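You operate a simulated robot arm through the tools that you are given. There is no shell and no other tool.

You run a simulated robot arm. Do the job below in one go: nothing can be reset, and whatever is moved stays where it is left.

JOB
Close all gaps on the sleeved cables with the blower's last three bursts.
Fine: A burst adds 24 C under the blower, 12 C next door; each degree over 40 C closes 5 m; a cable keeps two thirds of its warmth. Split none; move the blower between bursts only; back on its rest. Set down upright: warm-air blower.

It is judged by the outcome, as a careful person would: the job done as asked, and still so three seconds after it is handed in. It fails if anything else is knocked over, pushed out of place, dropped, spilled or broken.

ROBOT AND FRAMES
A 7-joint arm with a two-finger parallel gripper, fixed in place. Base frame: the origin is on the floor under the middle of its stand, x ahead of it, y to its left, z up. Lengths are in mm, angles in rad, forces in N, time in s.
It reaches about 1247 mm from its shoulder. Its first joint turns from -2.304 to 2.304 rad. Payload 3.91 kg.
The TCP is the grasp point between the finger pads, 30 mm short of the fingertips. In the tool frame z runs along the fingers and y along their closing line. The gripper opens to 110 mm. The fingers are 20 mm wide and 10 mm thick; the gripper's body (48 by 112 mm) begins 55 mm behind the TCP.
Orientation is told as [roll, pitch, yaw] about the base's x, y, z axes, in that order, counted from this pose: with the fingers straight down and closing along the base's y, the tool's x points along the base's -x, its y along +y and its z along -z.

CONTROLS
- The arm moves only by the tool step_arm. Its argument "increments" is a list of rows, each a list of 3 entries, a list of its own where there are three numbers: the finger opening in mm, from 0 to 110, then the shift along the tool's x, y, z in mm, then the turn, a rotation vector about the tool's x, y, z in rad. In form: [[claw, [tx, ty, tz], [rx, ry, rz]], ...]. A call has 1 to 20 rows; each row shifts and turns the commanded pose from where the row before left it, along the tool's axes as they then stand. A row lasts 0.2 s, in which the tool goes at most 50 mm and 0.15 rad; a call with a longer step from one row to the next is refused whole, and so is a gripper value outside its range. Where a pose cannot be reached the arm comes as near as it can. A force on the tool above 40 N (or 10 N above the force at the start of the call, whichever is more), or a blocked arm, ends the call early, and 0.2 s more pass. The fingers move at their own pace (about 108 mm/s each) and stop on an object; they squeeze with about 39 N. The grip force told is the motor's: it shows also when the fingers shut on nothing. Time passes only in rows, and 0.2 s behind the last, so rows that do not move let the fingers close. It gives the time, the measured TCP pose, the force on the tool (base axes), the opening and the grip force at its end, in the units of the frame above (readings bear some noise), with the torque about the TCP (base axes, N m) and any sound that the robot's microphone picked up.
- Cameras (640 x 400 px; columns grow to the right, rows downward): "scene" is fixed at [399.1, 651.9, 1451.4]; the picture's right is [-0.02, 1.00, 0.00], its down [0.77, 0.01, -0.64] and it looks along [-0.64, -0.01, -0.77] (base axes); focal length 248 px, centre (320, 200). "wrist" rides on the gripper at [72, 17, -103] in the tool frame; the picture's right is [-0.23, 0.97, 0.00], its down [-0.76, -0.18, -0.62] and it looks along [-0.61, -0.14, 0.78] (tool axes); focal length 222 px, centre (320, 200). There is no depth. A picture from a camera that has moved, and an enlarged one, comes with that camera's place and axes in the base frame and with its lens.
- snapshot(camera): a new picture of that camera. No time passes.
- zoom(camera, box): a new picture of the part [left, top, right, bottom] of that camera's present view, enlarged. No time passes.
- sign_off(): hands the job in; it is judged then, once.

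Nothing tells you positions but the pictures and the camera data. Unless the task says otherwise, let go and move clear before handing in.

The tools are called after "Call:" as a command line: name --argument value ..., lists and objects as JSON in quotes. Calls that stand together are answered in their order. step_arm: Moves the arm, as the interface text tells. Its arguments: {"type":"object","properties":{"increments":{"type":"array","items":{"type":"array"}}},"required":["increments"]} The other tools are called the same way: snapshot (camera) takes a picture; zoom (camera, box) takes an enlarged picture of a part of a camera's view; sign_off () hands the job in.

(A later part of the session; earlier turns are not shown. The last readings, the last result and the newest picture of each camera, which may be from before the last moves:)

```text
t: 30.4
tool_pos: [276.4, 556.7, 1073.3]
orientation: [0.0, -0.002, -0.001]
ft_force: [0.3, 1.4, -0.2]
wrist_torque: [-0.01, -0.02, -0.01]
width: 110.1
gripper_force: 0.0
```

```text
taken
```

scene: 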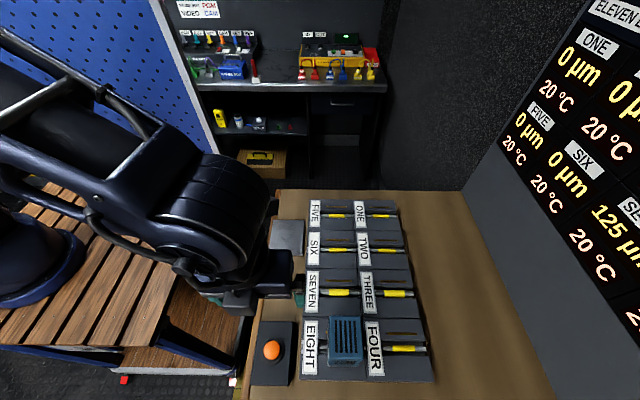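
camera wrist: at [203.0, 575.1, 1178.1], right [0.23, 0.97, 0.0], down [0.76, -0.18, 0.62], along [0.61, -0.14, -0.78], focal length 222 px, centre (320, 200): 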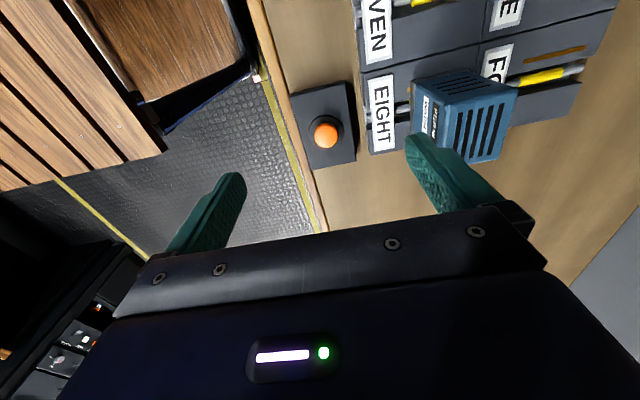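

Call:
zoom --camera "scene" --box '[290, 300, 440, 390]'

Call:
zoom --camera "wrist" --box '[280, 40, 600, 200]'

Call:
zoom --camera "scene" --box '[638, 0, 640, 400]'

```text
4.27 times, centred on (365, 345) of scene
camera zoom: at [399.1, 651.9, 1451.4], right [-0.02, 1.0, 0.0], down [0.77, 0.01, -0.64], along [-0.64, -0.01, -0.77], focal length 1057 px, centre (128, -419)
```

zoom: 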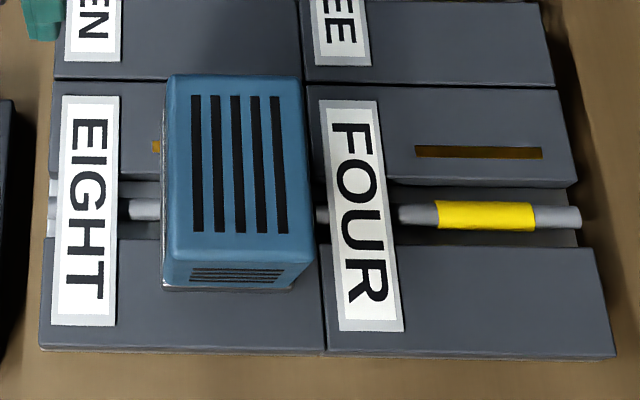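

```text
2.00 times, centred on (440, 120) of wrist
camera zoom: at [203.0, 575.1, 1178.1], right [0.23, 0.97, 0.0], down [0.76, -0.18, 0.62], along [0.61, -0.14, -0.78], focal length 444 px, centre (80, 360)
```

zoom: 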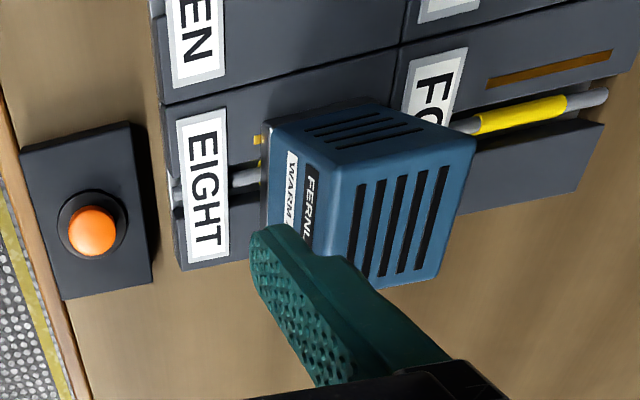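

```text
1.00 times, centred on (639, 200) of scene (not enlarged: the box is as wide or as high as the picture)
camera zoom: at [399.1, 651.9, 1451.4], right [-0.02, 1.0, 0.0], down [0.77, 0.01, -0.64], along [-0.64, -0.01, -0.77], focal length 248 px, centre (1, 200)
```

zoom: 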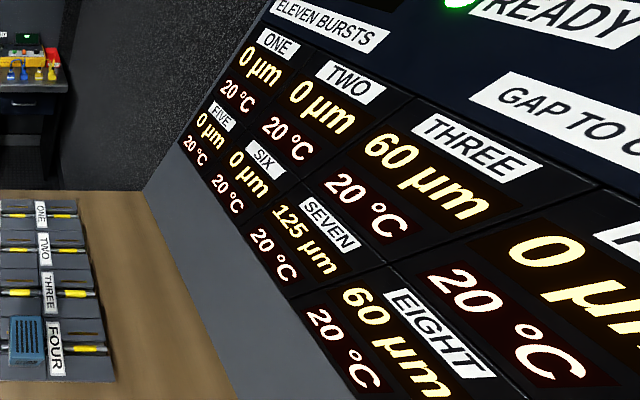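

The blower stands upright and squarely on EIGHT, and READY is lit. Next I'll close the fingers, move over the orange button at about (317.5, 557) and lower toward it.

Call:
step_arm --increments '[[0, [-41, 0, 0], [0, 0, 0]], [0, [0, 0, 30], [0, 0, 0]], [0, [0, 0, 40], [0, 0, 0]], [0, [0, 0, 40], [0, 0, 0]], [0, [0, 0, 15], [0, 0, 0]], [0, [0, 0, 0], [0, 0, 0]], [0, [0, 0, 0], [0, 0, 0]]]'

Call:
step_arm --increments '[[0, [0, 0, 0], [0, 0, 0]]]'

Call:
snapshot --camera "wrist"

Call:
zoom --camera "scene" --box '[230, 280, 400, 390]'

```text
t: 32.0
tool_pos: [315.5, 556.7, 945.2]
orientation: [-0.001, 0.001, -0.001]
ft_force: [0.2, 0.6, 0.8]
wrist_torque: [-0.02, 0.0, -0.02]
width: 0.1
gripper_force: 38.0
```

```text
t: 32.4
tool_pos: [316.2, 557.4, 946.4]
orientation: [0.0, -0.001, -0.001]
ft_force: [0.5, -0.4, 0.2]
wrist_torque: [0.0, 0.01, -0.01]
width: 0.0
gripper_force: 37.5
```

```text
taken
camera wrist: at [242.4, 575.0, 1049.9], right [0.23, 0.97, 0.0], down [0.76, -0.18, 0.62], along [0.61, -0.14, -0.78], focal length 222 px, centre (320, 200)
```

wrist: 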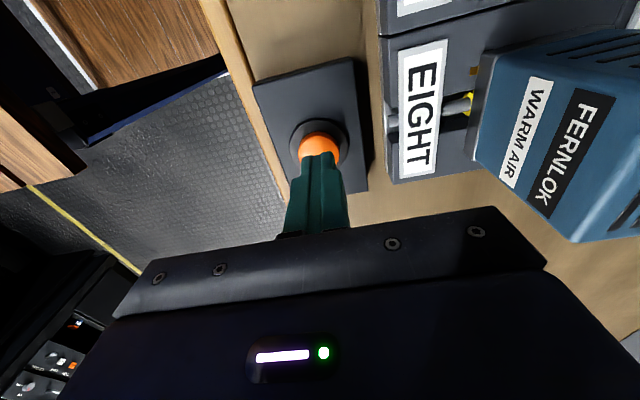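

```text
3.64 times, centred on (315, 335) of scene
camera zoom: at [399.1, 651.9, 1451.4], right [-0.02, 1.0, 0.0], down [0.77, 0.01, -0.64], along [-0.64, -0.01, -0.77], focal length 901 px, centre (338, -291)
```

zoom: 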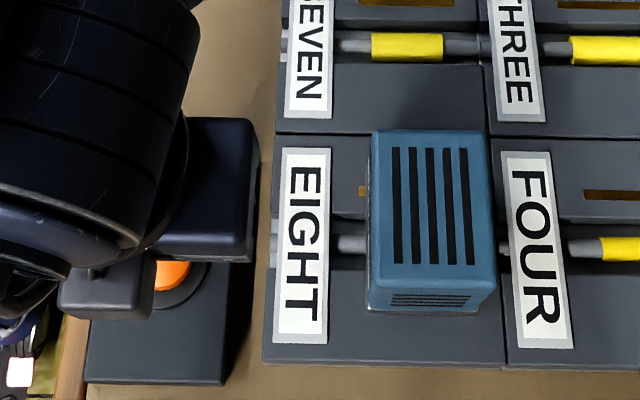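

The fingertips are centred over the button. I'll lower in small steps and press only once.

Call:
step_arm --increments '[[0, [0, 0, 10], [0, 0, 0]], [0, [0, 0, 0], [0, 0, 0]]]'

Call:
step_arm --increments '[[0, [0, 0, 3], [0, 0, 0]], [0, [0, 0, 0], [0, 0, 0]]]'

Call:
zoom --camera "scene" --box '[638, 0, 640, 400]'

```text
t: 33.0
tool_pos: [313.6, 556.9, 935.1]
orientation: [-0.001, -0.001, -0.002]
ft_force: [-0.5, -0.6, 0.1]
wrist_torque: [0.0, -0.01, -0.03]
width: 0.0
gripper_force: 38.1
```

```text
t: 33.6
tool_pos: [316.1, 556.8, 934.0]
orientation: [0.0, -0.002, -0.001]
ft_force: [0.9, 0.2, -0.2]
wrist_torque: [-0.03, 0.02, -0.01]
width: 0.4
gripper_force: 37.0
```

```text
1.00 times, centred on (639, 200) of scene (not enlarged: the box is as wide or as high as the picture)
camera zoom: at [399.1, 651.9, 1451.4], right [-0.02, 1.0, 0.0], down [0.77, 0.01, -0.64], along [-0.64, -0.01, -0.77], focal length 248 px, centre (1, 200)
```

zoom: 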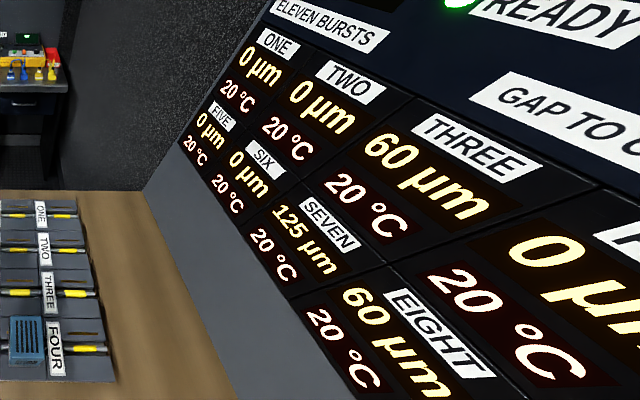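

Call:
step_arm --increments '[[0, [0, 0, 3], [0, 0, 0]], [0, [0, 0, 0], [0, 0, 0]]]'

Call:
step_arm --increments '[[0, [0, 0, 2.5], [0, 0, 0]], [0, [0, 0, 0], [0, 0, 0]]]'

Call:
zoom --camera "scene" --box '[638, 0, 640, 400]'

```text
t: 34.2
tool_pos: [316.5, 556.5, 929.7]
orientation: [0.002, 0.0, -0.001]
ft_force: [0.3, 0.5, -0.1]
wrist_torque: [0.0, 0.04, 0.02]
width: 0.1
gripper_force: 37.5
```

```text
t: 34.8
tool_pos: [314.2, 556.5, 927.5]
orientation: [0.001, -0.001, 0.0]
ft_force: [0.8, 0.3, 0.2]
wrist_torque: [0.0, 0.01, 0.03]
width: 0.0
gripper_force: 37.6
```

```text
1.00 times, centred on (639, 200) of scene (not enlarged: the box is as wide or as high as the picture)
camera zoom: at [399.1, 651.9, 1451.4], right [-0.02, 1.0, 0.0], down [0.77, 0.01, -0.64], along [-0.64, -0.01, -0.77], focal length 248 px, centre (1, 200)
```

zoom: 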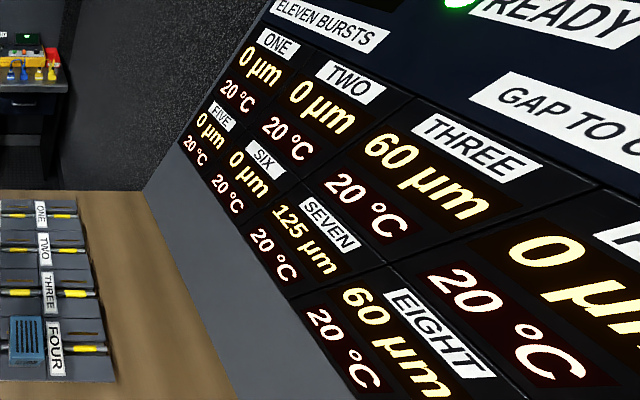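

No contact yet at tip height of about 897, so I'll continue in small steps.

Call:
step_arm --increments '[[0, [0, 0, 2], [0, 0, 0]], [0, [0, 0, 0], [0, 0, 0]]]'

Call:
snapshot --camera "wrist"

```text
t: 35.4
tool_pos: [314.9, 557.3, 925.3]
orientation: [-0.001, -0.001, 0.001]
ft_force: [-0.9, -0.3, 1.1]
wrist_torque: [0.01, -0.02, 0.0]
width: 0.0
gripper_force: 37.5
```

```text
taken
camera wrist: at [242.1, 574.9, 1030.3], right [0.23, 0.97, 0.0], down [0.76, -0.18, 0.62], along [0.61, -0.14, -0.78], focal length 222 px, centre (320, 200)
```

wrist: 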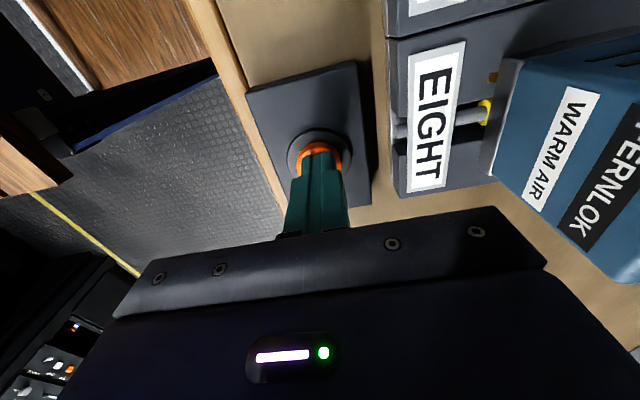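

Call:
step_arm --increments '[[0, [0, 0, 2], [0, 0, 0]], [0, [0, 0, 0], [0, 0, 0]]]'

Call:
zoom --camera "scene" --box '[638, 0, 640, 400]'

```text
t: 36.0
tool_pos: [315.0, 556.4, 923.3]
orientation: [0.001, 0.0, 0.001]
ft_force: [0.1, 0.6, 1.5]
wrist_torque: [0.04, 0.0, 0.01]
width: 0.0
gripper_force: 38.4
```

```text
1.00 times, centred on (639, 200) of scene (not enlarged: the box is as wide or as high as the picture)
camera zoom: at [399.1, 651.9, 1451.4], right [-0.02, 1.0, 0.0], down [0.77, 0.01, -0.64], along [-0.64, -0.01, -0.77], focal length 248 px, centre (1, 200)
```

zoom: 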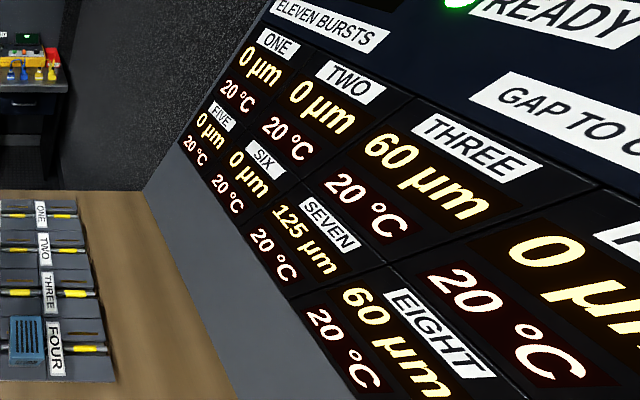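

A light 1.5 N suggests the button is starting to give, so I'll keep pressing in 2 mm steps.

Call:
step_arm --increments '[[0, [0, 0, 2], [0, 0, 0]], [0, [0, 0, 0], [0, 0, 0]]]'

Call:
zoom --camera "scene" --box '[638, 0, 640, 400]'

```text
t: 36.6
tool_pos: [315.7, 556.1, 921.9]
orientation: [0.001, 0.0, 0.0]
ft_force: [-0.2, 1.3, 2.5]
wrist_torque: [0.02, 0.03, 0.01]
width: 0.1
gripper_force: 37.8
heard: click
```

```text
1.00 times, centred on (639, 200) of scene (not enlarged: the box is as wide or as high as the picture)
camera zoom: at [399.1, 651.9, 1451.4], right [-0.02, 1.0, 0.0], down [0.77, 0.01, -0.64], along [-0.64, -0.01, -0.77], focal length 248 px, centre (1, 200)
```

zoom: 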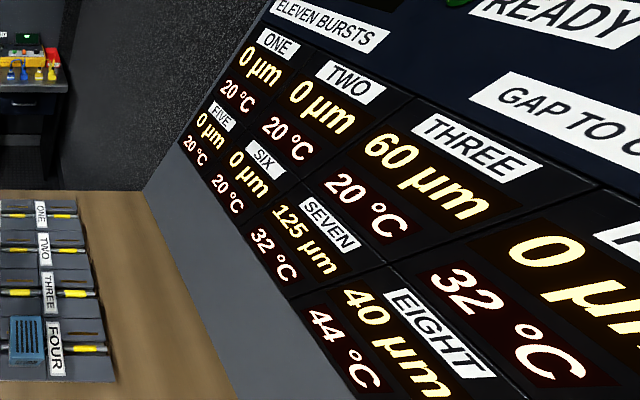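

A click: EIGHT is at 44 °C with 40 µm left, SEVEN and FOUR at 32 °C, and THREE still at 20 °C. That confirms shared-edge neighbours and my model. I'll lift off the button and wait for the burst to end without touching the blower.

Call:
step_arm --increments '[[0, [0, 0, -15], [0, 0, 0]], [0, [0, 0, -30], [0, 0, 0]], [0, [0, 0, -40], [0, 0, 0]], [0, [0, 0, -40], [0, 0, 0]], [0, [0, 0, -25], [0, 0, 0]]]'

Call:
zoom --camera "scene" --box '[638, 0, 640, 400]'

Call:
snapshot --camera "wrist"

```text
t: 37.8
tool_pos: [314.3, 554.4, 1072.4]
orientation: [0.0, 0.001, 0.0]
ft_force: [0.9, 1.3, 0.3]
wrist_torque: [-0.01, -0.01, -0.02]
width: 0.0
gripper_force: 37.8
```

```text
1.00 times, centred on (639, 200) of scene (not enlarged: the box is as wide or as high as the picture)
camera zoom: at [399.1, 651.9, 1451.4], right [-0.02, 1.0, 0.0], down [0.77, 0.01, -0.64], along [-0.64, -0.01, -0.77], focal length 248 px, centre (1, 200)
```

zoom: 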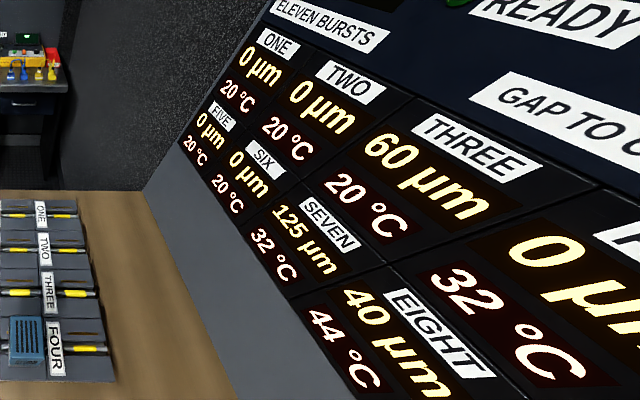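

```text
taken
camera wrist: at [241.5, 573.0, 1176.4], right [0.23, 0.97, 0.0], down [0.76, -0.18, 0.62], along [0.61, -0.14, -0.78], focal length 222 px, centre (320, 200)
```

wrist: 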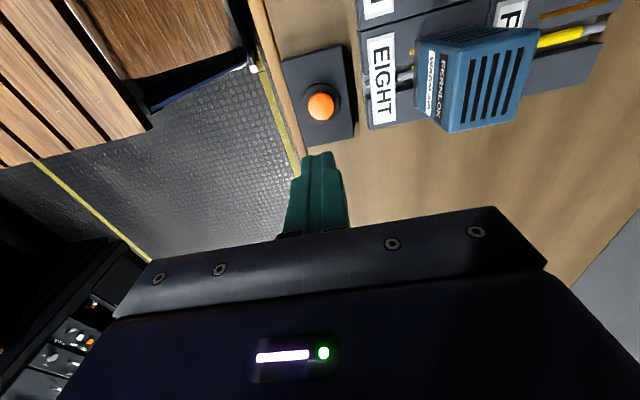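

READY is still dark, so the burst is running. I'll wait here.

Call:
step_arm --increments '[[0, [0, 0, 0], [0, 0, 0]], [0, [0, 0, 0], [0, 0, 0]], [0, [0, 0, 0], [0, 0, 0]], [0, [0, 0, 0], [0, 0, 0]], [0, [0, 0, 0], [0, 0, 0]], [0, [0, 0, 0], [0, 0, 0]], [0, [0, 0, 0], [0, 0, 0]], [0, [0, 0, 0], [0, 0, 0]], [0, [0, 0, 0], [0, 0, 0]], [0, [0, 0, 0], [0, 0, 0]]]'

Call:
zoom --camera "scene" --box '[638, 0, 640, 400]'

Call:
zoom --camera "scene" --box '[290, 250, 440, 390]'

```text
t: 40.0
tool_pos: [314.1, 554.4, 1071.3]
orientation: [0.0, 0.0, 0.0]
ft_force: [-0.1, 0.4, 0.0]
wrist_torque: [0.02, -0.03, 0.0]
width: 0.1
gripper_force: 37.6
```

```text
1.00 times, centred on (639, 200) of scene (not enlarged: the box is as wide or as high as the picture)
camera zoom: at [399.1, 651.9, 1451.4], right [-0.02, 1.0, 0.0], down [0.77, 0.01, -0.64], along [-0.64, -0.01, -0.77], focal length 248 px, centre (1, 200)
```

zoom: 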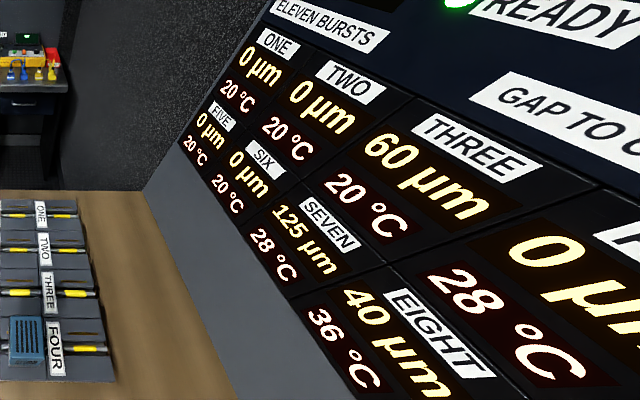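

```text
2.86 times, centred on (365, 320) of scene
camera zoom: at [399.1, 651.9, 1451.4], right [-0.02, 1.0, 0.0], down [0.77, 0.01, -0.64], along [-0.64, -0.01, -0.77], focal length 708 px, centre (191, -143)
```

zoom: 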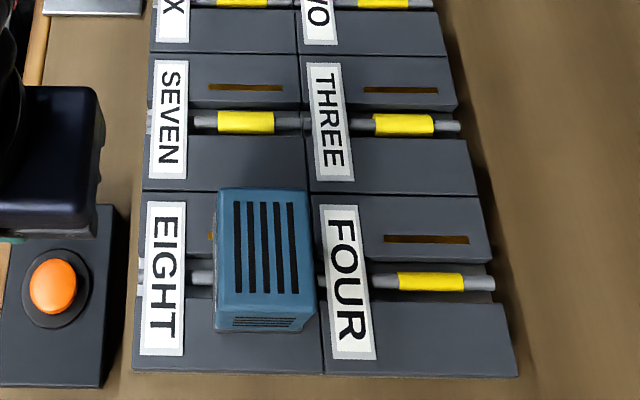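

READY is lit again and the cables sit at two thirds of their warmth (36/28/28 °C). Now I'll pick the blower off EIGHT, re-gripping at the release pose of about (310, 691.4, 951).

Call:
step_arm --increments '[[110, [1, 34, 0], [0, 0, 0]], [110, [1, 40, 0], [0, 0, 0]], [110, [1, 40, 0], [0, 0, 0]], [110, [1, 23, 0], [0, 0, 0]], [110, [0, 0, 0], [0, 0, 0]], [110, [0, 0, 0], [0, 0, 0]]]'

Call:
step_arm --increments '[[110, [0, 0, 0], [0, 0, 0]]]'

Call:
snapshot --camera "wrist"

Call:
zoom --camera "scene" --box '[638, 0, 640, 400]'

```text
t: 41.4
tool_pos: [311.5, 692.8, 1073.4]
orientation: [0.0, 0.0, 0.0]
ft_force: [-0.3, 0.5, -0.3]
wrist_torque: [0.03, 0.03, -0.01]
width: 110.0
gripper_force: 0.2
```

```text
t: 41.8
tool_pos: [312.9, 692.2, 1073.9]
orientation: [-0.001, 0.0, 0.0]
ft_force: [0.4, 0.0, 0.2]
wrist_torque: [-0.04, 0.0, 0.04]
width: 109.9
gripper_force: 0.0
```

```text
taken
camera wrist: at [238.7, 710.1, 1178.3], right [0.23, 0.97, 0.0], down [0.76, -0.18, 0.62], along [0.61, -0.14, -0.78], focal length 222 px, centre (320, 200)
```

wrist: 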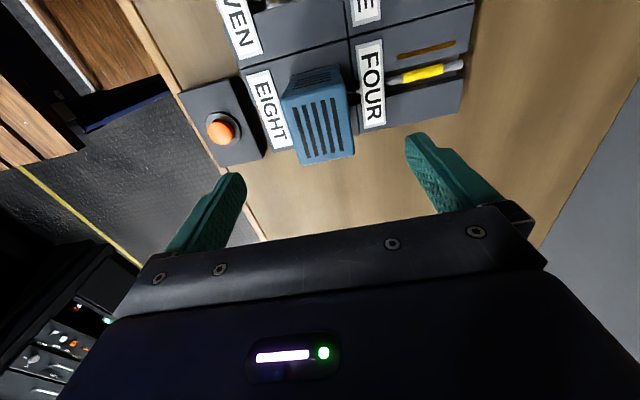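

```text
1.00 times, centred on (639, 200) of scene (not enlarged: the box is as wide or as high as the picture)
camera zoom: at [399.1, 651.9, 1451.4], right [-0.02, 1.0, 0.0], down [0.77, 0.01, -0.64], along [-0.64, -0.01, -0.77], focal length 248 px, centre (1, 200)
```

zoom: 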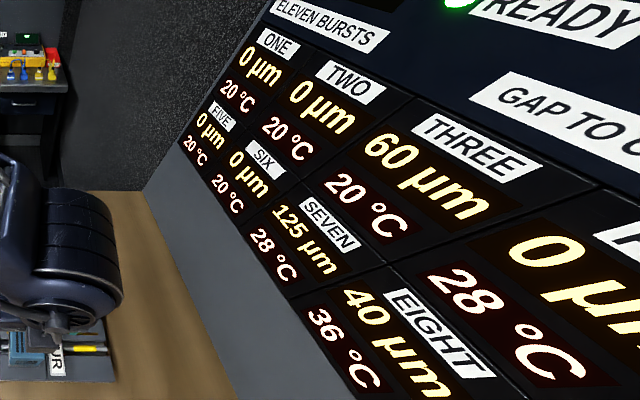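

The temperatures are holding at 36/28/28 °C, so cooling happens per burst and not with time. The blower top centres at about (310.7, 692.6) under the gripper. I'll descend and grip.

Call:
step_arm --increments '[[110, [1, 0, 40], [0, 0, 0]], [110, [0, 0, 40], [0, 0, 0]], [110, [0, 0, 28], [0, 0, 0]], [110, [0, 0, 14], [0, 0, 0]], [110, [0, 0, 0], [0, 0, 0]], [110, [0, 0, 0], [0, 0, 0]]]'

Call:
step_arm --increments '[[110, [0, 0, 0], [0, 0, 0]]]'

Call:
snapshot --camera "wrist"

```text
t: 43.2
tool_pos: [314.1, 690.8, 948.6]
orientation: [0.0, 0.001, -0.001]
ft_force: [-0.3, 0.6, 0.2]
wrist_torque: [0.02, 0.01, -0.01]
width: 110.1
gripper_force: 0.0
```

```text
t: 43.6
tool_pos: [314.2, 691.6, 950.3]
orientation: [0.001, 0.0, 0.0]
ft_force: [-0.2, 0.5, -0.5]
wrist_torque: [-0.01, -0.01, -0.02]
width: 110.1
gripper_force: 0.1
```

```text
taken
camera wrist: at [240.4, 709.1, 1054.5], right [0.23, 0.97, 0.0], down [0.76, -0.18, 0.62], along [0.61, -0.14, -0.78], focal length 222 px, centre (320, 200)
```

wrist: 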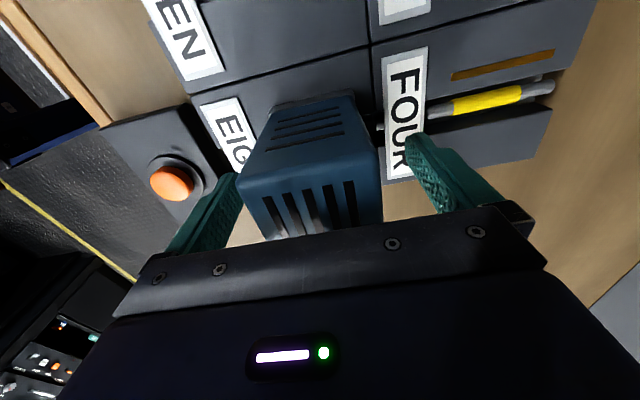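

Call:
step_arm --increments '[[110, [3, 0.8, 0], [0, 0, 0]], [110, [0, 0, 0], [0, 0, 0]]]'

Call:
step_arm --increments '[[40, [0, 0, 0], [0, 0, 0]], [40, [0, 0, 0], [0, 0, 0]], [40, [0, 0, 0], [0, 0, 0]], [40, [0, 0, 0], [0, 0, 0]]]'

Call:
step_arm --increments '[[40, [0, 0, -10], [0, 0, 0]], [40, [0, 0, -25], [0, 0, 0]], [40, [0, 0, -25], [0, 0, 0]], [40, [0, 0, 0], [0, 0, 0]], [40, [0, 0, 0], [0, 0, 0]]]'

Call:
snapshot --camera "wrist"

Call:
zoom --camera "scene" --box '[638, 0, 640, 400]'

```text
t: 44.2
tool_pos: [308.5, 691.7, 950.4]
orientation: [-0.001, 0.001, 0.0]
ft_force: [0.3, -0.7, 0.4]
wrist_torque: [-0.01, -0.01, 0.01]
width: 110.0
gripper_force: 0.1
```

```text
t: 45.2
tool_pos: [309.6, 692.0, 949.6]
orientation: [0.001, 0.001, 0.001]
ft_force: [0.5, -0.2, 0.6]
wrist_torque: [-0.09, 0.0, 0.02]
width: 55.9
gripper_force: 39.2
```

```text
t: 46.4
tool_pos: [309.3, 691.4, 1010.4]
orientation: [0.0, 0.0, -0.002]
ft_force: [-0.7, -0.2, -3.2]
wrist_torque: [-0.02, 0.01, 0.03]
width: 55.7
gripper_force: 39.1
```

```text
taken
camera wrist: at [235.3, 710.4, 1114.2], right [0.23, 0.97, 0.0], down [0.76, -0.18, 0.62], along [0.61, -0.14, -0.78], focal length 222 px, centre (320, 200)
```

wrist: 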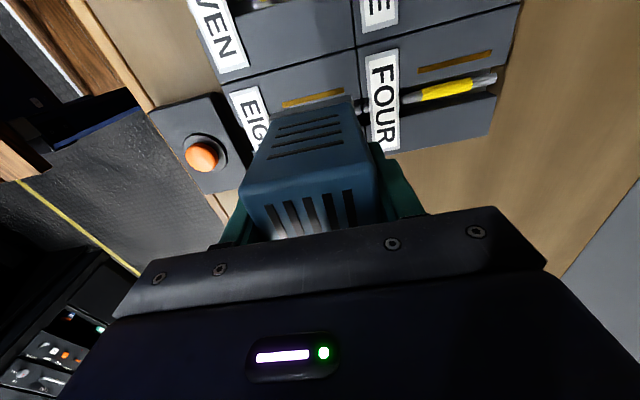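

```text
1.00 times, centred on (639, 200) of scene (not enlarged: the box is as wide or as high as the picture)
camera zoom: at [399.1, 651.9, 1451.4], right [-0.02, 1.0, 0.0], down [0.77, 0.01, -0.64], along [-0.64, -0.01, -0.77], focal length 248 px, centre (1, 200)
```

zoom: 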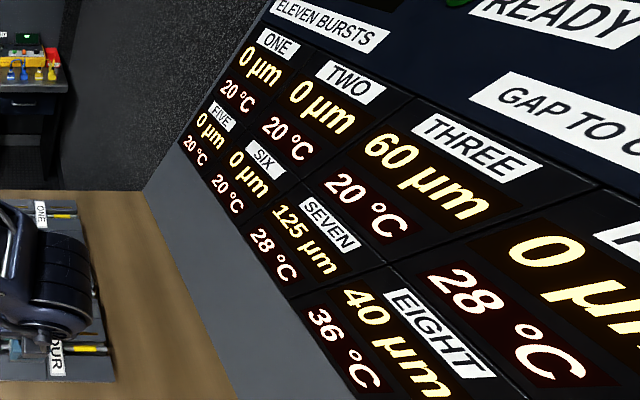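

The blower is lifted cleanly. Next I'll shift one bay back to SEVEN at about (201.7, 691.3).

Call:
step_arm --increments '[[40, [20, 0, 0], [0, 0, 0]], [40, [34, 0, 0], [0, 0, 0]], [40, [34, 0, 0], [0, 0, 0]], [40, [19.8, 0, 0], [0, 0, 0]], [40, [0, 0, 0], [0, 0, 0]], [40, [0, 0, 0], [0, 0, 0]]]'

Call:
step_arm --increments '[[40, [0, 0, 0], [0, 0, 0]]]'

Call:
step_arm --increments '[[40, [0, 0, 0], [0, 0, 0]]]'

Call:
snapshot --camera "wrist"

```text
t: 47.8
tool_pos: [200.2, 695.8, 1009.6]
orientation: [0.0, 0.0, 0.0]
ft_force: [0.3, 0.8, -3.9]
wrist_torque: [0.01, 0.01, 0.0]
width: 56.1
gripper_force: 39.2
```

```text
t: 48.2
tool_pos: [198.8, 695.6, 1010.3]
orientation: [0.001, 0.001, -0.001]
ft_force: [-0.3, -0.4, -3.4]
wrist_torque: [-0.01, 0.02, -0.01]
width: 55.7
gripper_force: 38.8
```

```text
t: 48.6
tool_pos: [200.7, 694.3, 1010.6]
orientation: [0.001, -0.001, 0.0]
ft_force: [-1.3, -0.2, -3.4]
wrist_torque: [0.0, 0.03, -0.01]
width: 56.1
gripper_force: 38.7
```

```text
taken
camera wrist: at [126.7, 713.6, 1114.9], right [0.23, 0.97, 0.0], down [0.76, -0.18, 0.62], along [0.61, -0.14, -0.78], focal length 222 px, centre (320, 200)
```

wrist: 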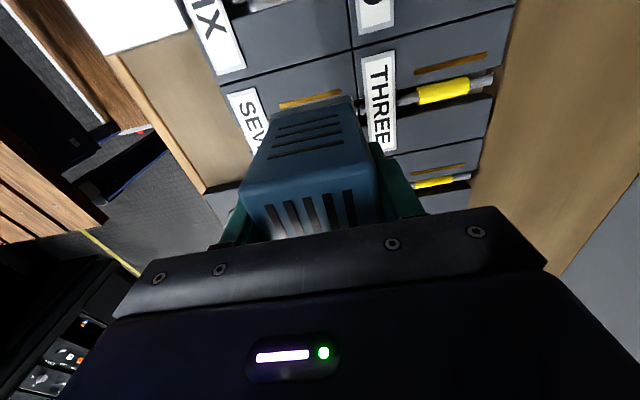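

The reading averages (199.9, 695.2, 1010.2), so I'll correct by about (+1.5, −3.7) and lower to just above the bay top.

Call:
step_arm --increments '[[40, [-1.5, -3.7, 0], [0, 0, 0]], [40, [0, 0, 25], [0, 0, 0]], [40, [0, 0, 20], [0, 0, 0]], [40, [0, 0, 9], [0, 0, 0]], [40, [0, 0, 0], [0, 0, 0]]]'

Call:
step_arm --increments '[[40, [0, 0, 0], [0, 0, 0]]]'

Call:
step_arm --increments '[[40, [0, 0, 0], [0, 0, 0]]]'

Call:
snapshot --camera "wrist"

```text
t: 49.8
tool_pos: [200.9, 692.5, 954.4]
orientation: [0.002, 0.0, 0.0]
ft_force: [-0.5, -0.1, -3.7]
wrist_torque: [-0.02, 0.01, 0.0]
width: 56.0
gripper_force: 39.3
```

```text
t: 50.2
tool_pos: [200.2, 691.9, 955.2]
orientation: [-0.001, 0.0, -0.001]
ft_force: [-0.7, 0.6, -3.4]
wrist_torque: [0.0, -0.02, -0.02]
width: 55.8
gripper_force: 38.9
```

```text
t: 50.6
tool_pos: [200.0, 691.9, 955.1]
orientation: [-0.001, 0.001, 0.0]
ft_force: [-0.5, 0.8, -3.3]
wrist_torque: [-0.02, 0.02, 0.0]
width: 56.1
gripper_force: 39.0
```

```text
taken
camera wrist: at [127.1, 709.8, 1059.5], right [0.23, 0.97, 0.0], down [0.76, -0.18, 0.62], along [0.61, -0.14, -0.78], focal length 222 px, centre (320, 200)
```

wrist: 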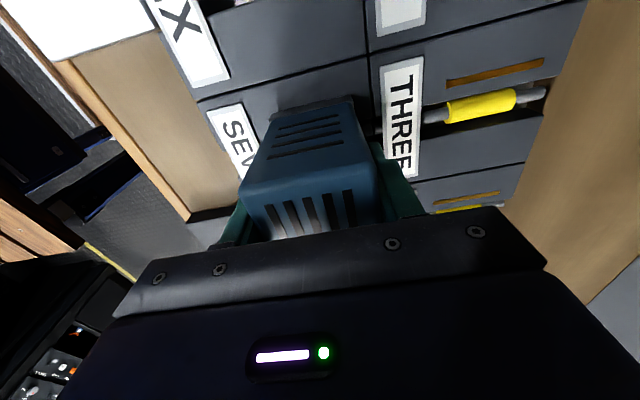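

Call:
step_arm --increments '[[40, [-1.0, -0.5, 2], [0, 0, 0]], [40, [0, 0, 0], [0, 0, 0]]]'

Call:
step_arm --increments '[[40, [0, 0, 1], [0, 0, 0]], [40, [0, 0, 0], [0, 0, 0]]]'

Call:
zoom --camera "scene" --box '[638, 0, 640, 400]'

```text
t: 51.2
tool_pos: [200.1, 691.6, 953.1]
orientation: [0.001, -0.001, -0.002]
ft_force: [0.1, 0.3, -3.8]
wrist_torque: [0.01, 0.02, -0.01]
width: 56.1
gripper_force: 39.2
```

```text
t: 51.8
tool_pos: [201.9, 690.4, 951.4]
orientation: [0.001, 0.001, 0.0]
ft_force: [0.3, -0.1, -3.2]
wrist_torque: [0.0, 0.02, 0.0]
width: 55.7
gripper_force: 39.5
```

```text
1.00 times, centred on (639, 200) of scene (not enlarged: the box is as wide or as high as the picture)
camera zoom: at [399.1, 651.9, 1451.4], right [-0.02, 1.0, 0.0], down [0.77, 0.01, -0.64], along [-0.64, -0.01, -0.77], focal length 248 px, centre (1, 200)
```

zoom: 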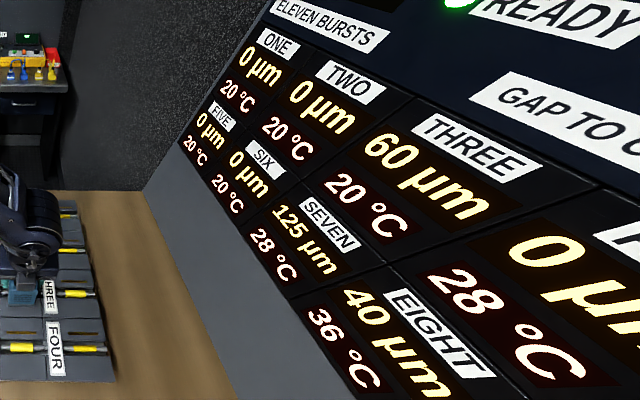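

READY lit again, but the force shows the blower still hanging slightly. I'll keep going gently to contact.

Call:
step_arm --increments '[[40, [0, 0, 1], [0, 0, 0]], [40, [0, 0, 0], [0, 0, 0]]]'

Call:
step_arm --increments '[[40, [0, 0, 0.8], [0, 0, 0]], [40, [0, 0, 0], [0, 0, 0]]]'

```text
t: 52.4
tool_pos: [201.6, 690.4, 951.7]
orientation: [-0.001, 0.0, 0.0]
ft_force: [0.3, -0.9, -4.2]
wrist_torque: [-0.03, -0.02, -0.01]
width: 55.8
gripper_force: 38.7
```

```text
t: 53.0
tool_pos: [200.7, 690.1, 950.6]
orientation: [0.001, 0.001, 0.001]
ft_force: [-0.5, -1.2, 0.6]
wrist_torque: [-0.18, 0.01, -0.04]
width: 56.1
gripper_force: 38.5
```

That's contact with the weight just taken. I'll release and rise.

Call:
step_arm --increments '[[70, [0, 0, 0], [0, 0, 0]], [110, [0, 0, 0], [0, 0, 0]], [110, [0, 0, 0], [0, 0, 0]], [110, [0, 0, 0], [0, 0, 0]]]'

Call:
step_arm --increments '[[110, [0, 0, -15], [0, 0, 0]], [110, [0, 0, -35], [0, 0, 0]], [110, [0, 0, -40], [0, 0, 0]], [110, [0, 0, -30], [0, 0, 0]], [110, [-28, -34, 0], [0, 0, 0]], [110, [-28, -34, 0], [0, 0, 0]], [110, [-29, -34, 0], [0, 0, 0]], [110, [-29, -34, 0], [0, 0, 0]], [110, [0, 0, 0], [0, 0, 0]], [110, [0, 0, 0], [0, 0, 0]]]'

Call:
snapshot --camera "wrist"

Call:
zoom --camera "scene" --box '[270, 230, 440, 390]'

Call:
zoom --camera "scene" --box '[638, 0, 640, 400]'

```text
t: 54.0
tool_pos: [201.7, 692.0, 950.9]
orientation: [0.0, -0.001, 0.001]
ft_force: [-0.2, -0.2, -0.5]
wrist_torque: [-0.01, 0.03, -0.01]
width: 109.8
gripper_force: 0.0
```

```text
t: 56.2
tool_pos: [316.1, 554.9, 1069.9]
orientation: [-0.001, -0.001, 0.0]
ft_force: [0.2, -0.7, 0.7]
wrist_torque: [0.01, 0.01, -0.01]
width: 110.1
gripper_force: 0.1
```

```text
taken
camera wrist: at [243.5, 572.0, 1174.7], right [0.23, 0.97, 0.0], down [0.76, -0.18, 0.62], along [0.61, -0.14, -0.78], focal length 222 px, centre (320, 200)
```

wrist: 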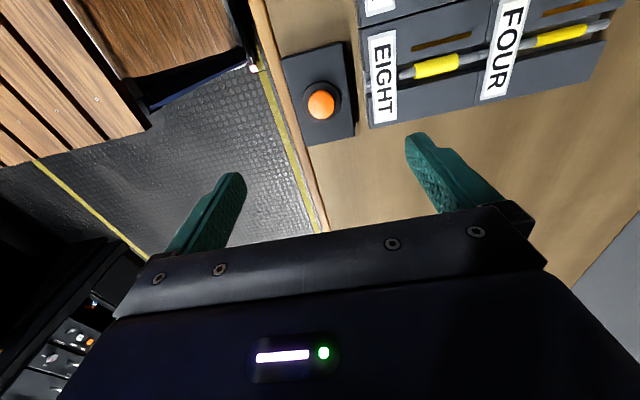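

```text
2.50 times, centred on (355, 310) of scene
camera zoom: at [399.1, 651.9, 1451.4], right [-0.02, 1.0, 0.0], down [0.77, 0.01, -0.64], along [-0.64, -0.01, -0.77], focal length 619 px, centre (232, -75)
```

zoom: 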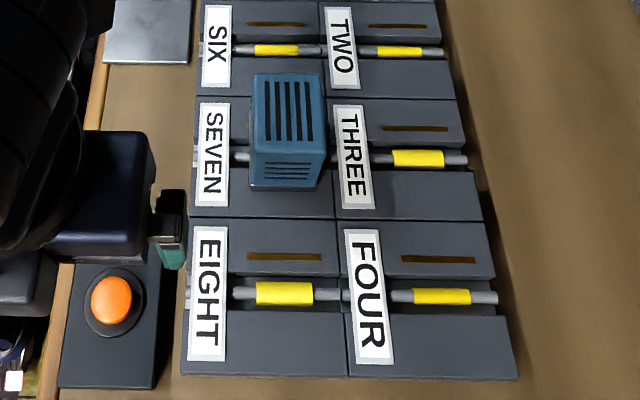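

```text
1.00 times, centred on (639, 200) of scene (not enlarged: the box is as wide or as high as the picture)
camera zoom: at [399.1, 651.9, 1451.4], right [-0.02, 1.0, 0.0], down [0.77, 0.01, -0.64], along [-0.64, -0.01, -0.77], focal length 248 px, centre (1, 200)
```

zoom: 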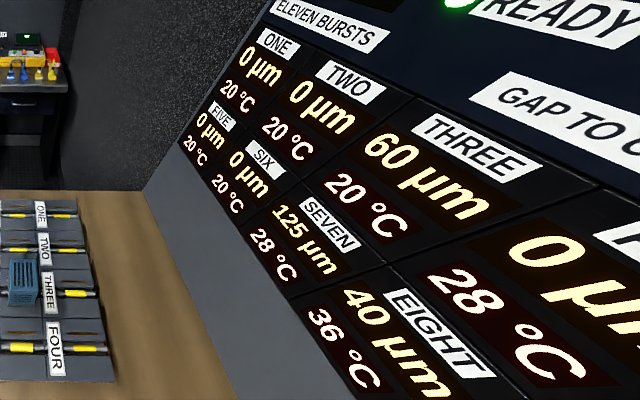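

The blower stands upright on SEVEN with READY lit. Now I'll press the button a second time, as before.

Call:
step_arm --increments '[[0, [0, 1.5, 0], [0, 0, 0]], [0, [0, 0, 0], [0, 0, 0]], [0, [0, 0, 30], [0, 0, 0]], [0, [0, 0, 40], [0, 0, 0]], [0, [0, 0, 40], [0, 0, 0]], [0, [0, 0, 25], [0, 0, 0]], [0, [0, 0, 0], [0, 0, 0]], [0, [0, 0, 0], [0, 0, 0]]]'

Call:
step_arm --increments '[[0, [0, 0, 0], [0, 0, 0]]]'

Call:
snapshot --camera "wrist"

```text
t: 58.0
tool_pos: [319.3, 554.6, 934.9]
orientation: [0.001, -0.001, -0.002]
ft_force: [-0.7, -0.6, -0.4]
wrist_torque: [0.02, 0.02, 0.02]
width: 0.0
gripper_force: 37.3
```

```text
t: 58.4
tool_pos: [318.3, 553.9, 935.2]
orientation: [0.0, -0.001, -0.002]
ft_force: [-0.2, 0.4, 0.4]
wrist_torque: [0.02, 0.01, 0.01]
width: 0.0
gripper_force: 37.0
```

```text
taken
camera wrist: at [245.5, 572.6, 1039.2], right [0.23, 0.97, 0.0], down [0.76, -0.18, 0.62], along [0.61, -0.14, -0.78], focal length 222 px, centre (320, 200)
```

wrist: 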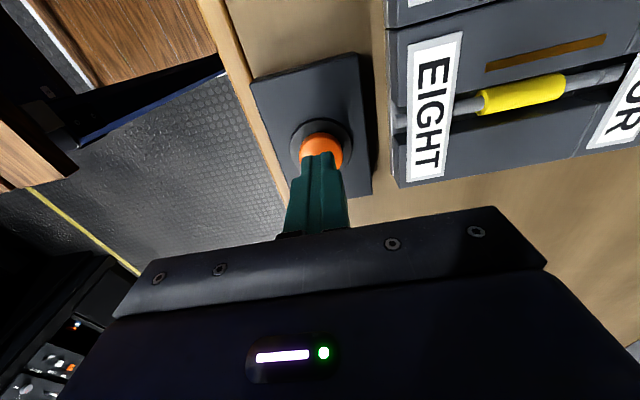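

Call:
step_arm --increments '[[0, [2, 2.2, 7], [0, 0, 0]], [0, [0, 0, 0], [0, 0, 0]]]'

Call:
step_arm --increments '[[0, [0, 0, 3], [0, 0, 0]], [0, [0, 0, 0], [0, 0, 0]]]'

```text
t: 59.0
tool_pos: [315.2, 558.0, 928.1]
orientation: [0.002, 0.001, 0.0]
ft_force: [-0.1, -0.7, -0.6]
wrist_torque: [0.06, 0.01, 0.01]
width: 0.0
gripper_force: 37.7
```

```text
t: 59.6
tool_pos: [315.8, 558.3, 924.8]
orientation: [-0.002, 0.0, -0.001]
ft_force: [0.0, -0.3, 0.7]
wrist_torque: [0.0, 0.02, -0.01]
width: 0.0
gripper_force: 37.8
```

Call:
step_arm --increments '[[0, [0, 0, 2], [0, 0, 0]], [0, [0, 0, 0], [0, 0, 0]]]'

Call:
zoom --camera "scene" --box '[638, 0, 640, 400]'

```text
t: 60.2
tool_pos: [314.8, 559.0, 923.0]
orientation: [-0.002, 0.0, 0.0]
ft_force: [-1.0, 0.4, 1.8]
wrist_torque: [0.0, 0.03, 0.01]
width: 0.0
gripper_force: 37.6
heard: click
```

```text
1.00 times, centred on (639, 200) of scene (not enlarged: the box is as wide or as high as the picture)
camera zoom: at [399.1, 651.9, 1451.4], right [-0.02, 1.0, 0.0], down [0.77, 0.01, -0.64], along [-0.64, -0.01, -0.77], focal length 248 px, centre (1, 200)
```

zoom: 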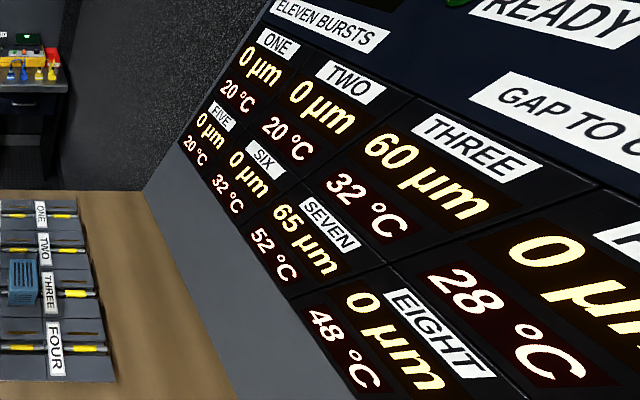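

As predicted: EIGHT reads 0 µm, SEVEN 65 µm at 52 °C, THREE 32 °C. I'll lift off and wait for the burst to end.

Call:
step_arm --increments '[[0, [0, 0, -15], [0, 0, 0]], [0, [0, 0, -30], [0, 0, 0]], [0, [0, 0, -40], [0, 0, 0]], [0, [0, 0, -40], [0, 0, 0]], [0, [0, 0, -23], [0, 0, 0]], [0, [0, 0, 0], [0, 0, 0]], [0, [0, 0, 0], [0, 0, 0]], [0, [0, 0, 0], [0, 0, 0]], [0, [0, 0, 0], [0, 0, 0]], [0, [0, 0, 0], [0, 0, 0]], [0, [0, 0, 0], [0, 0, 0]], [0, [0, 0, 0], [0, 0, 0]], [0, [0, 0, 0], [0, 0, 0]], [0, [0, 0, 0], [0, 0, 0]], [0, [0, 0, 0], [0, 0, 0]]]'

Call:
zoom --camera "scene" --box '[638, 0, 640, 400]'

```text
t: 63.4
tool_pos: [316.5, 558.3, 1069.2]
orientation: [-0.002, 0.002, 0.001]
ft_force: [0.7, -1.0, -0.5]
wrist_torque: [0.01, 0.02, 0.01]
width: 0.1
gripper_force: 37.2
```

```text
1.00 times, centred on (639, 200) of scene (not enlarged: the box is as wide or as high as the picture)
camera zoom: at [399.1, 651.9, 1451.4], right [-0.02, 1.0, 0.0], down [0.77, 0.01, -0.64], along [-0.64, -0.01, -0.77], focal length 248 px, centre (1, 200)
```

zoom: 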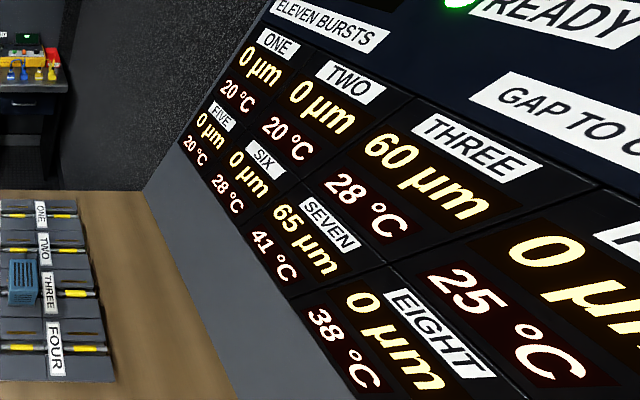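

READY is lit, with SEVEN at 41 °C, THREE at 28 °C and EIGHT at 38 °C. Now I'll pick the blower up from SEVEN.

Call:
step_arm --increments '[[110, [20, 23, 0], [0, 0, 0]], [110, [28, 32, 0], [0, 0, 0]], [110, [28, 32, 0], [0, 0, 0]], [110, [24, 28, 0], [0, 0, 0]], [110, [15.2, 18, 0], [0, 0, 0]], [110, [0, 0, 0], [0, 0, 0]], [110, [0, 0, 0], [0, 0, 0]]]'

Call:
step_arm --increments '[[110, [0, 0, 0], [0, 0, 0]]]'

Call:
step_arm --increments '[[110, [0, 0, 0], [0, 0, 0]]]'

Call:
zoom --camera "wrist" --box '[220, 50, 480, 220]'

```text
t: 65.0
tool_pos: [197.4, 688.1, 1070.7]
orientation: [0.0, 0.0, 0.002]
ft_force: [0.0, 0.4, -0.4]
wrist_torque: [0.0, -0.03, 0.0]
width: 109.9
gripper_force: 0.0
```

```text
t: 65.4
tool_pos: [198.4, 688.0, 1071.1]
orientation: [0.0, 0.0, 0.0]
ft_force: [0.4, 0.0, 0.6]
wrist_torque: [-0.01, 0.02, 0.02]
width: 110.0
gripper_force: 0.1
```

```text
t: 65.8
tool_pos: [198.5, 687.4, 1070.0]
orientation: [0.001, 0.001, 0.001]
ft_force: [-1.0, 0.1, 0.8]
wrist_torque: [0.03, -0.03, 0.0]
width: 109.8
gripper_force: 0.0
```

```text
2.35 times, centred on (350, 135) of wrist
camera zoom: at [125.1, 706.0, 1175.4], right [0.23, 0.97, 0.0], down [0.76, -0.18, 0.62], along [0.61, -0.14, -0.78], focal length 523 px, centre (249, 353)
```

zoom: 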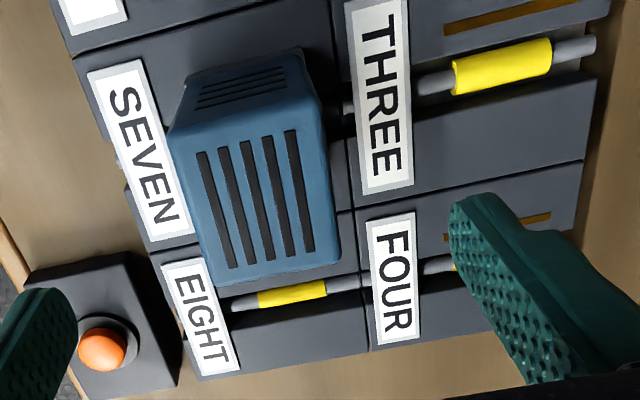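

The blower centres at about (202.5, 691.2) and the gripper at (198.1, 687.8). I'll correct, descend and grip.

Call:
step_arm --increments '[[110, [-3.8, 3.5, 0], [0, 0, 0]], [110, [0, 0, 40], [0, 0, 0]], [110, [0, 0, 40], [0, 0, 0]], [110, [0, 0, 25], [0, 0, 0]], [110, [0, 0, 14.5], [0, 0, 0]], [110, [0, 0, 0], [0, 0, 0]], [110, [0, 0, 0], [0, 0, 0]]]'

Call:
step_arm --increments '[[110, [0, 0, 0], [0, 0, 0]]]'

Call:
step_arm --increments '[[110, [0, 0, 0], [0, 0, 0]]]'

Call:
snapshot --camera "wrist"

```text
t: 67.4
tool_pos: [204.7, 694.2, 954.8]
orientation: [-0.001, -0.002, -0.002]
ft_force: [0.4, 0.5, -0.1]
wrist_torque: [0.0, 0.03, -0.02]
width: 109.9
gripper_force: 0.1
```

```text
t: 67.8
tool_pos: [205.1, 693.5, 955.6]
orientation: [0.0, -0.001, 0.0]
ft_force: [-0.6, 0.4, -0.2]
wrist_torque: [0.0, -0.02, -0.02]
width: 110.1
gripper_force: 0.0
```

```text
t: 68.2
tool_pos: [204.5, 694.2, 955.1]
orientation: [0.0, 0.002, -0.002]
ft_force: [0.6, 0.8, 0.5]
wrist_torque: [-0.01, 0.0, -0.01]
width: 109.9
gripper_force: 0.0
```

```text
taken
camera wrist: at [131.7, 712.1, 1059.3], right [0.23, 0.97, 0.0], down [0.76, -0.18, 0.62], along [0.61, -0.14, -0.78], focal length 222 px, centre (320, 200)
```

wrist: 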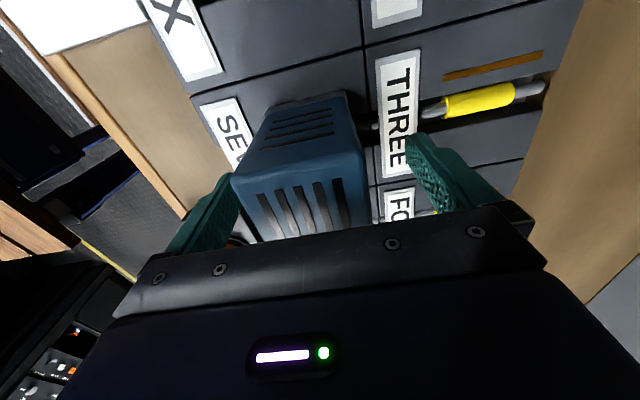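

Call:
step_arm --increments '[[110, [2.8, -2.6, 4], [0, 0, 0]], [110, [0, 0, 0], [0, 0, 0]]]'

Call:
step_arm --increments '[[110, [0, 0, 0], [0, 0, 0]]]'

Call:
step_arm --increments '[[40, [0, 0, 0], [0, 0, 0]], [40, [0, 0, 0], [0, 0, 0]], [40, [0, 0, 0], [0, 0, 0]], [40, [0, 0, 0], [0, 0, 0]]]'

Call:
step_arm --increments '[[40, [0, 0, -10], [0, 0, 0]], [40, [0, 0, -25], [0, 0, 0]], [40, [0, 0, -25], [0, 0, 0]], [40, [0, 0, 0], [0, 0, 0]], [40, [0, 0, 0], [0, 0, 0]]]'

Call:
step_arm --increments '[[40, [0, 0, 0], [0, 0, 0]]]'

Call:
snapshot --camera "wrist"

```text
t: 68.8
tool_pos: [201.6, 691.5, 948.4]
orientation: [-0.001, 0.0, 0.001]
ft_force: [0.8, -0.3, 0.1]
wrist_torque: [0.01, -0.03, -0.01]
width: 110.0
gripper_force: 0.0
```

```text
t: 69.2
tool_pos: [201.0, 691.6, 949.7]
orientation: [0.0, 0.0, 0.001]
ft_force: [-0.6, -0.1, -0.2]
wrist_torque: [-0.01, -0.01, 0.01]
width: 110.1
gripper_force: 0.1
```

```text
t: 70.2
tool_pos: [201.8, 692.2, 950.4]
orientation: [-0.001, 0.002, -0.001]
ft_force: [-0.8, 0.3, -0.1]
wrist_torque: [0.08, -0.03, -0.03]
width: 55.9
gripper_force: 39.0
```

```text
t: 71.4
tool_pos: [199.7, 692.6, 1009.5]
orientation: [-0.001, -0.002, 0.0]
ft_force: [0.2, -0.4, -3.4]
wrist_torque: [0.03, -0.01, 0.03]
width: 55.9
gripper_force: 38.8
```

```text
t: 71.8
tool_pos: [199.9, 692.3, 1008.2]
orientation: [0.0, 0.001, 0.002]
ft_force: [0.4, 1.0, -4.3]
wrist_torque: [0.01, 0.02, 0.0]
width: 56.1
gripper_force: 38.9
```

```text
taken
camera wrist: at [127.0, 710.6, 1113.0], right [0.23, 0.97, 0.0], down [0.76, -0.18, 0.62], along [0.61, -0.14, -0.78], focal length 222 px, centre (320, 200)
```

wrist: 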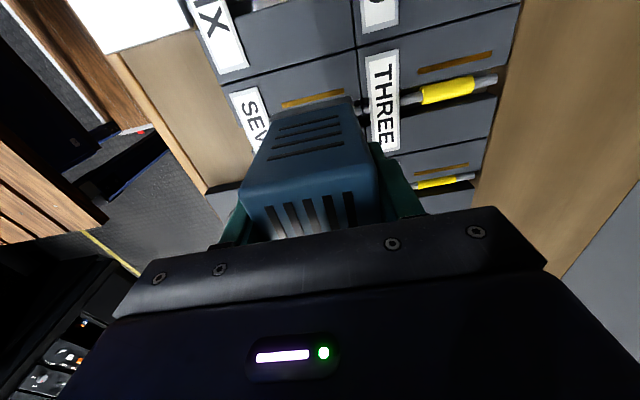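

The blower is lifted from SEVEN. Next I'll carry it sideways to THREE at about (201.2, 816.3).

Call:
step_arm --increments '[[40, [-0.4, 20, 0], [0, 0, 0]], [40, [-0.4, 38, 0], [0, 0, 0]], [40, [-0.4, 40, 0], [0, 0, 0]], [40, [-0.2, 25.8, 0], [0, 0, 0]], [40, [0, 0, 0], [0, 0, 0]], [40, [0, 0, 0], [0, 0, 0]]]'

Call:
step_arm --increments '[[40, [0, 0, 0], [0, 0, 0]]]'

Call:
step_arm --increments '[[40, [0, 0, 0], [0, 0, 0]]]'

Call:
snapshot --camera "wrist"

Call:
snapshot --camera "scene"

```text
t: 73.2
tool_pos: [202.1, 813.0, 1006.9]
orientation: [0.0, 0.001, -0.002]
ft_force: [0.2, 0.1, -3.7]
wrist_torque: [0.03, 0.02, 0.0]
width: 56.2
gripper_force: 39.1
```

```text
t: 73.6
tool_pos: [200.9, 812.3, 1007.3]
orientation: [0.0, 0.0, -0.001]
ft_force: [-0.9, -0.1, -3.6]
wrist_torque: [-0.01, 0.0, 0.01]
width: 55.7
gripper_force: 39.2
```

```text
t: 74.0
tool_pos: [202.0, 813.4, 1006.4]
orientation: [-0.001, 0.0, 0.0]
ft_force: [0.2, -1.5, -4.1]
wrist_torque: [-0.01, 0.02, -0.02]
width: 56.0
gripper_force: 38.7
```

```text
taken
camera wrist: at [128.3, 831.2, 1111.0], right [0.23, 0.97, 0.0], down [0.76, -0.18, 0.62], along [0.61, -0.14, -0.78], focal length 222 px, centre (320, 200)
```

wrist: 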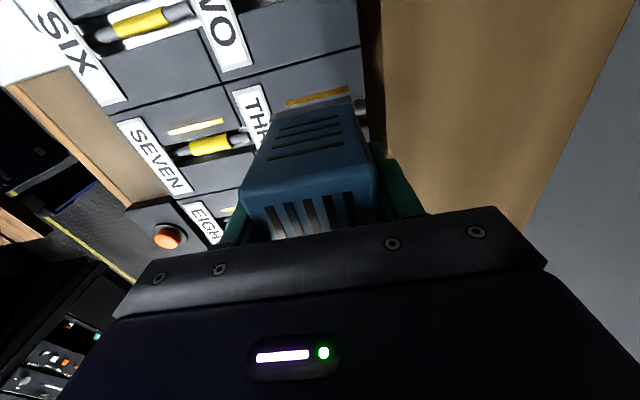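

```text
taken
```

scene: 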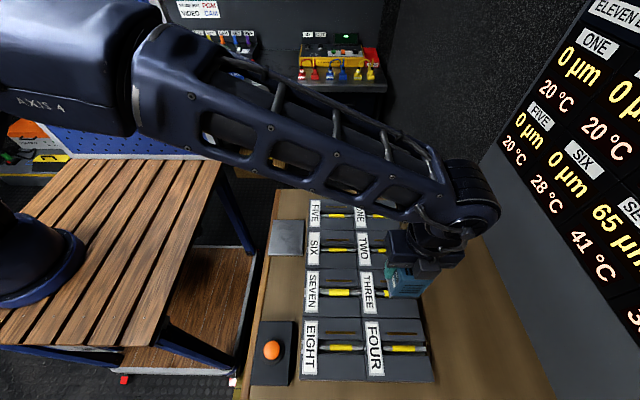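

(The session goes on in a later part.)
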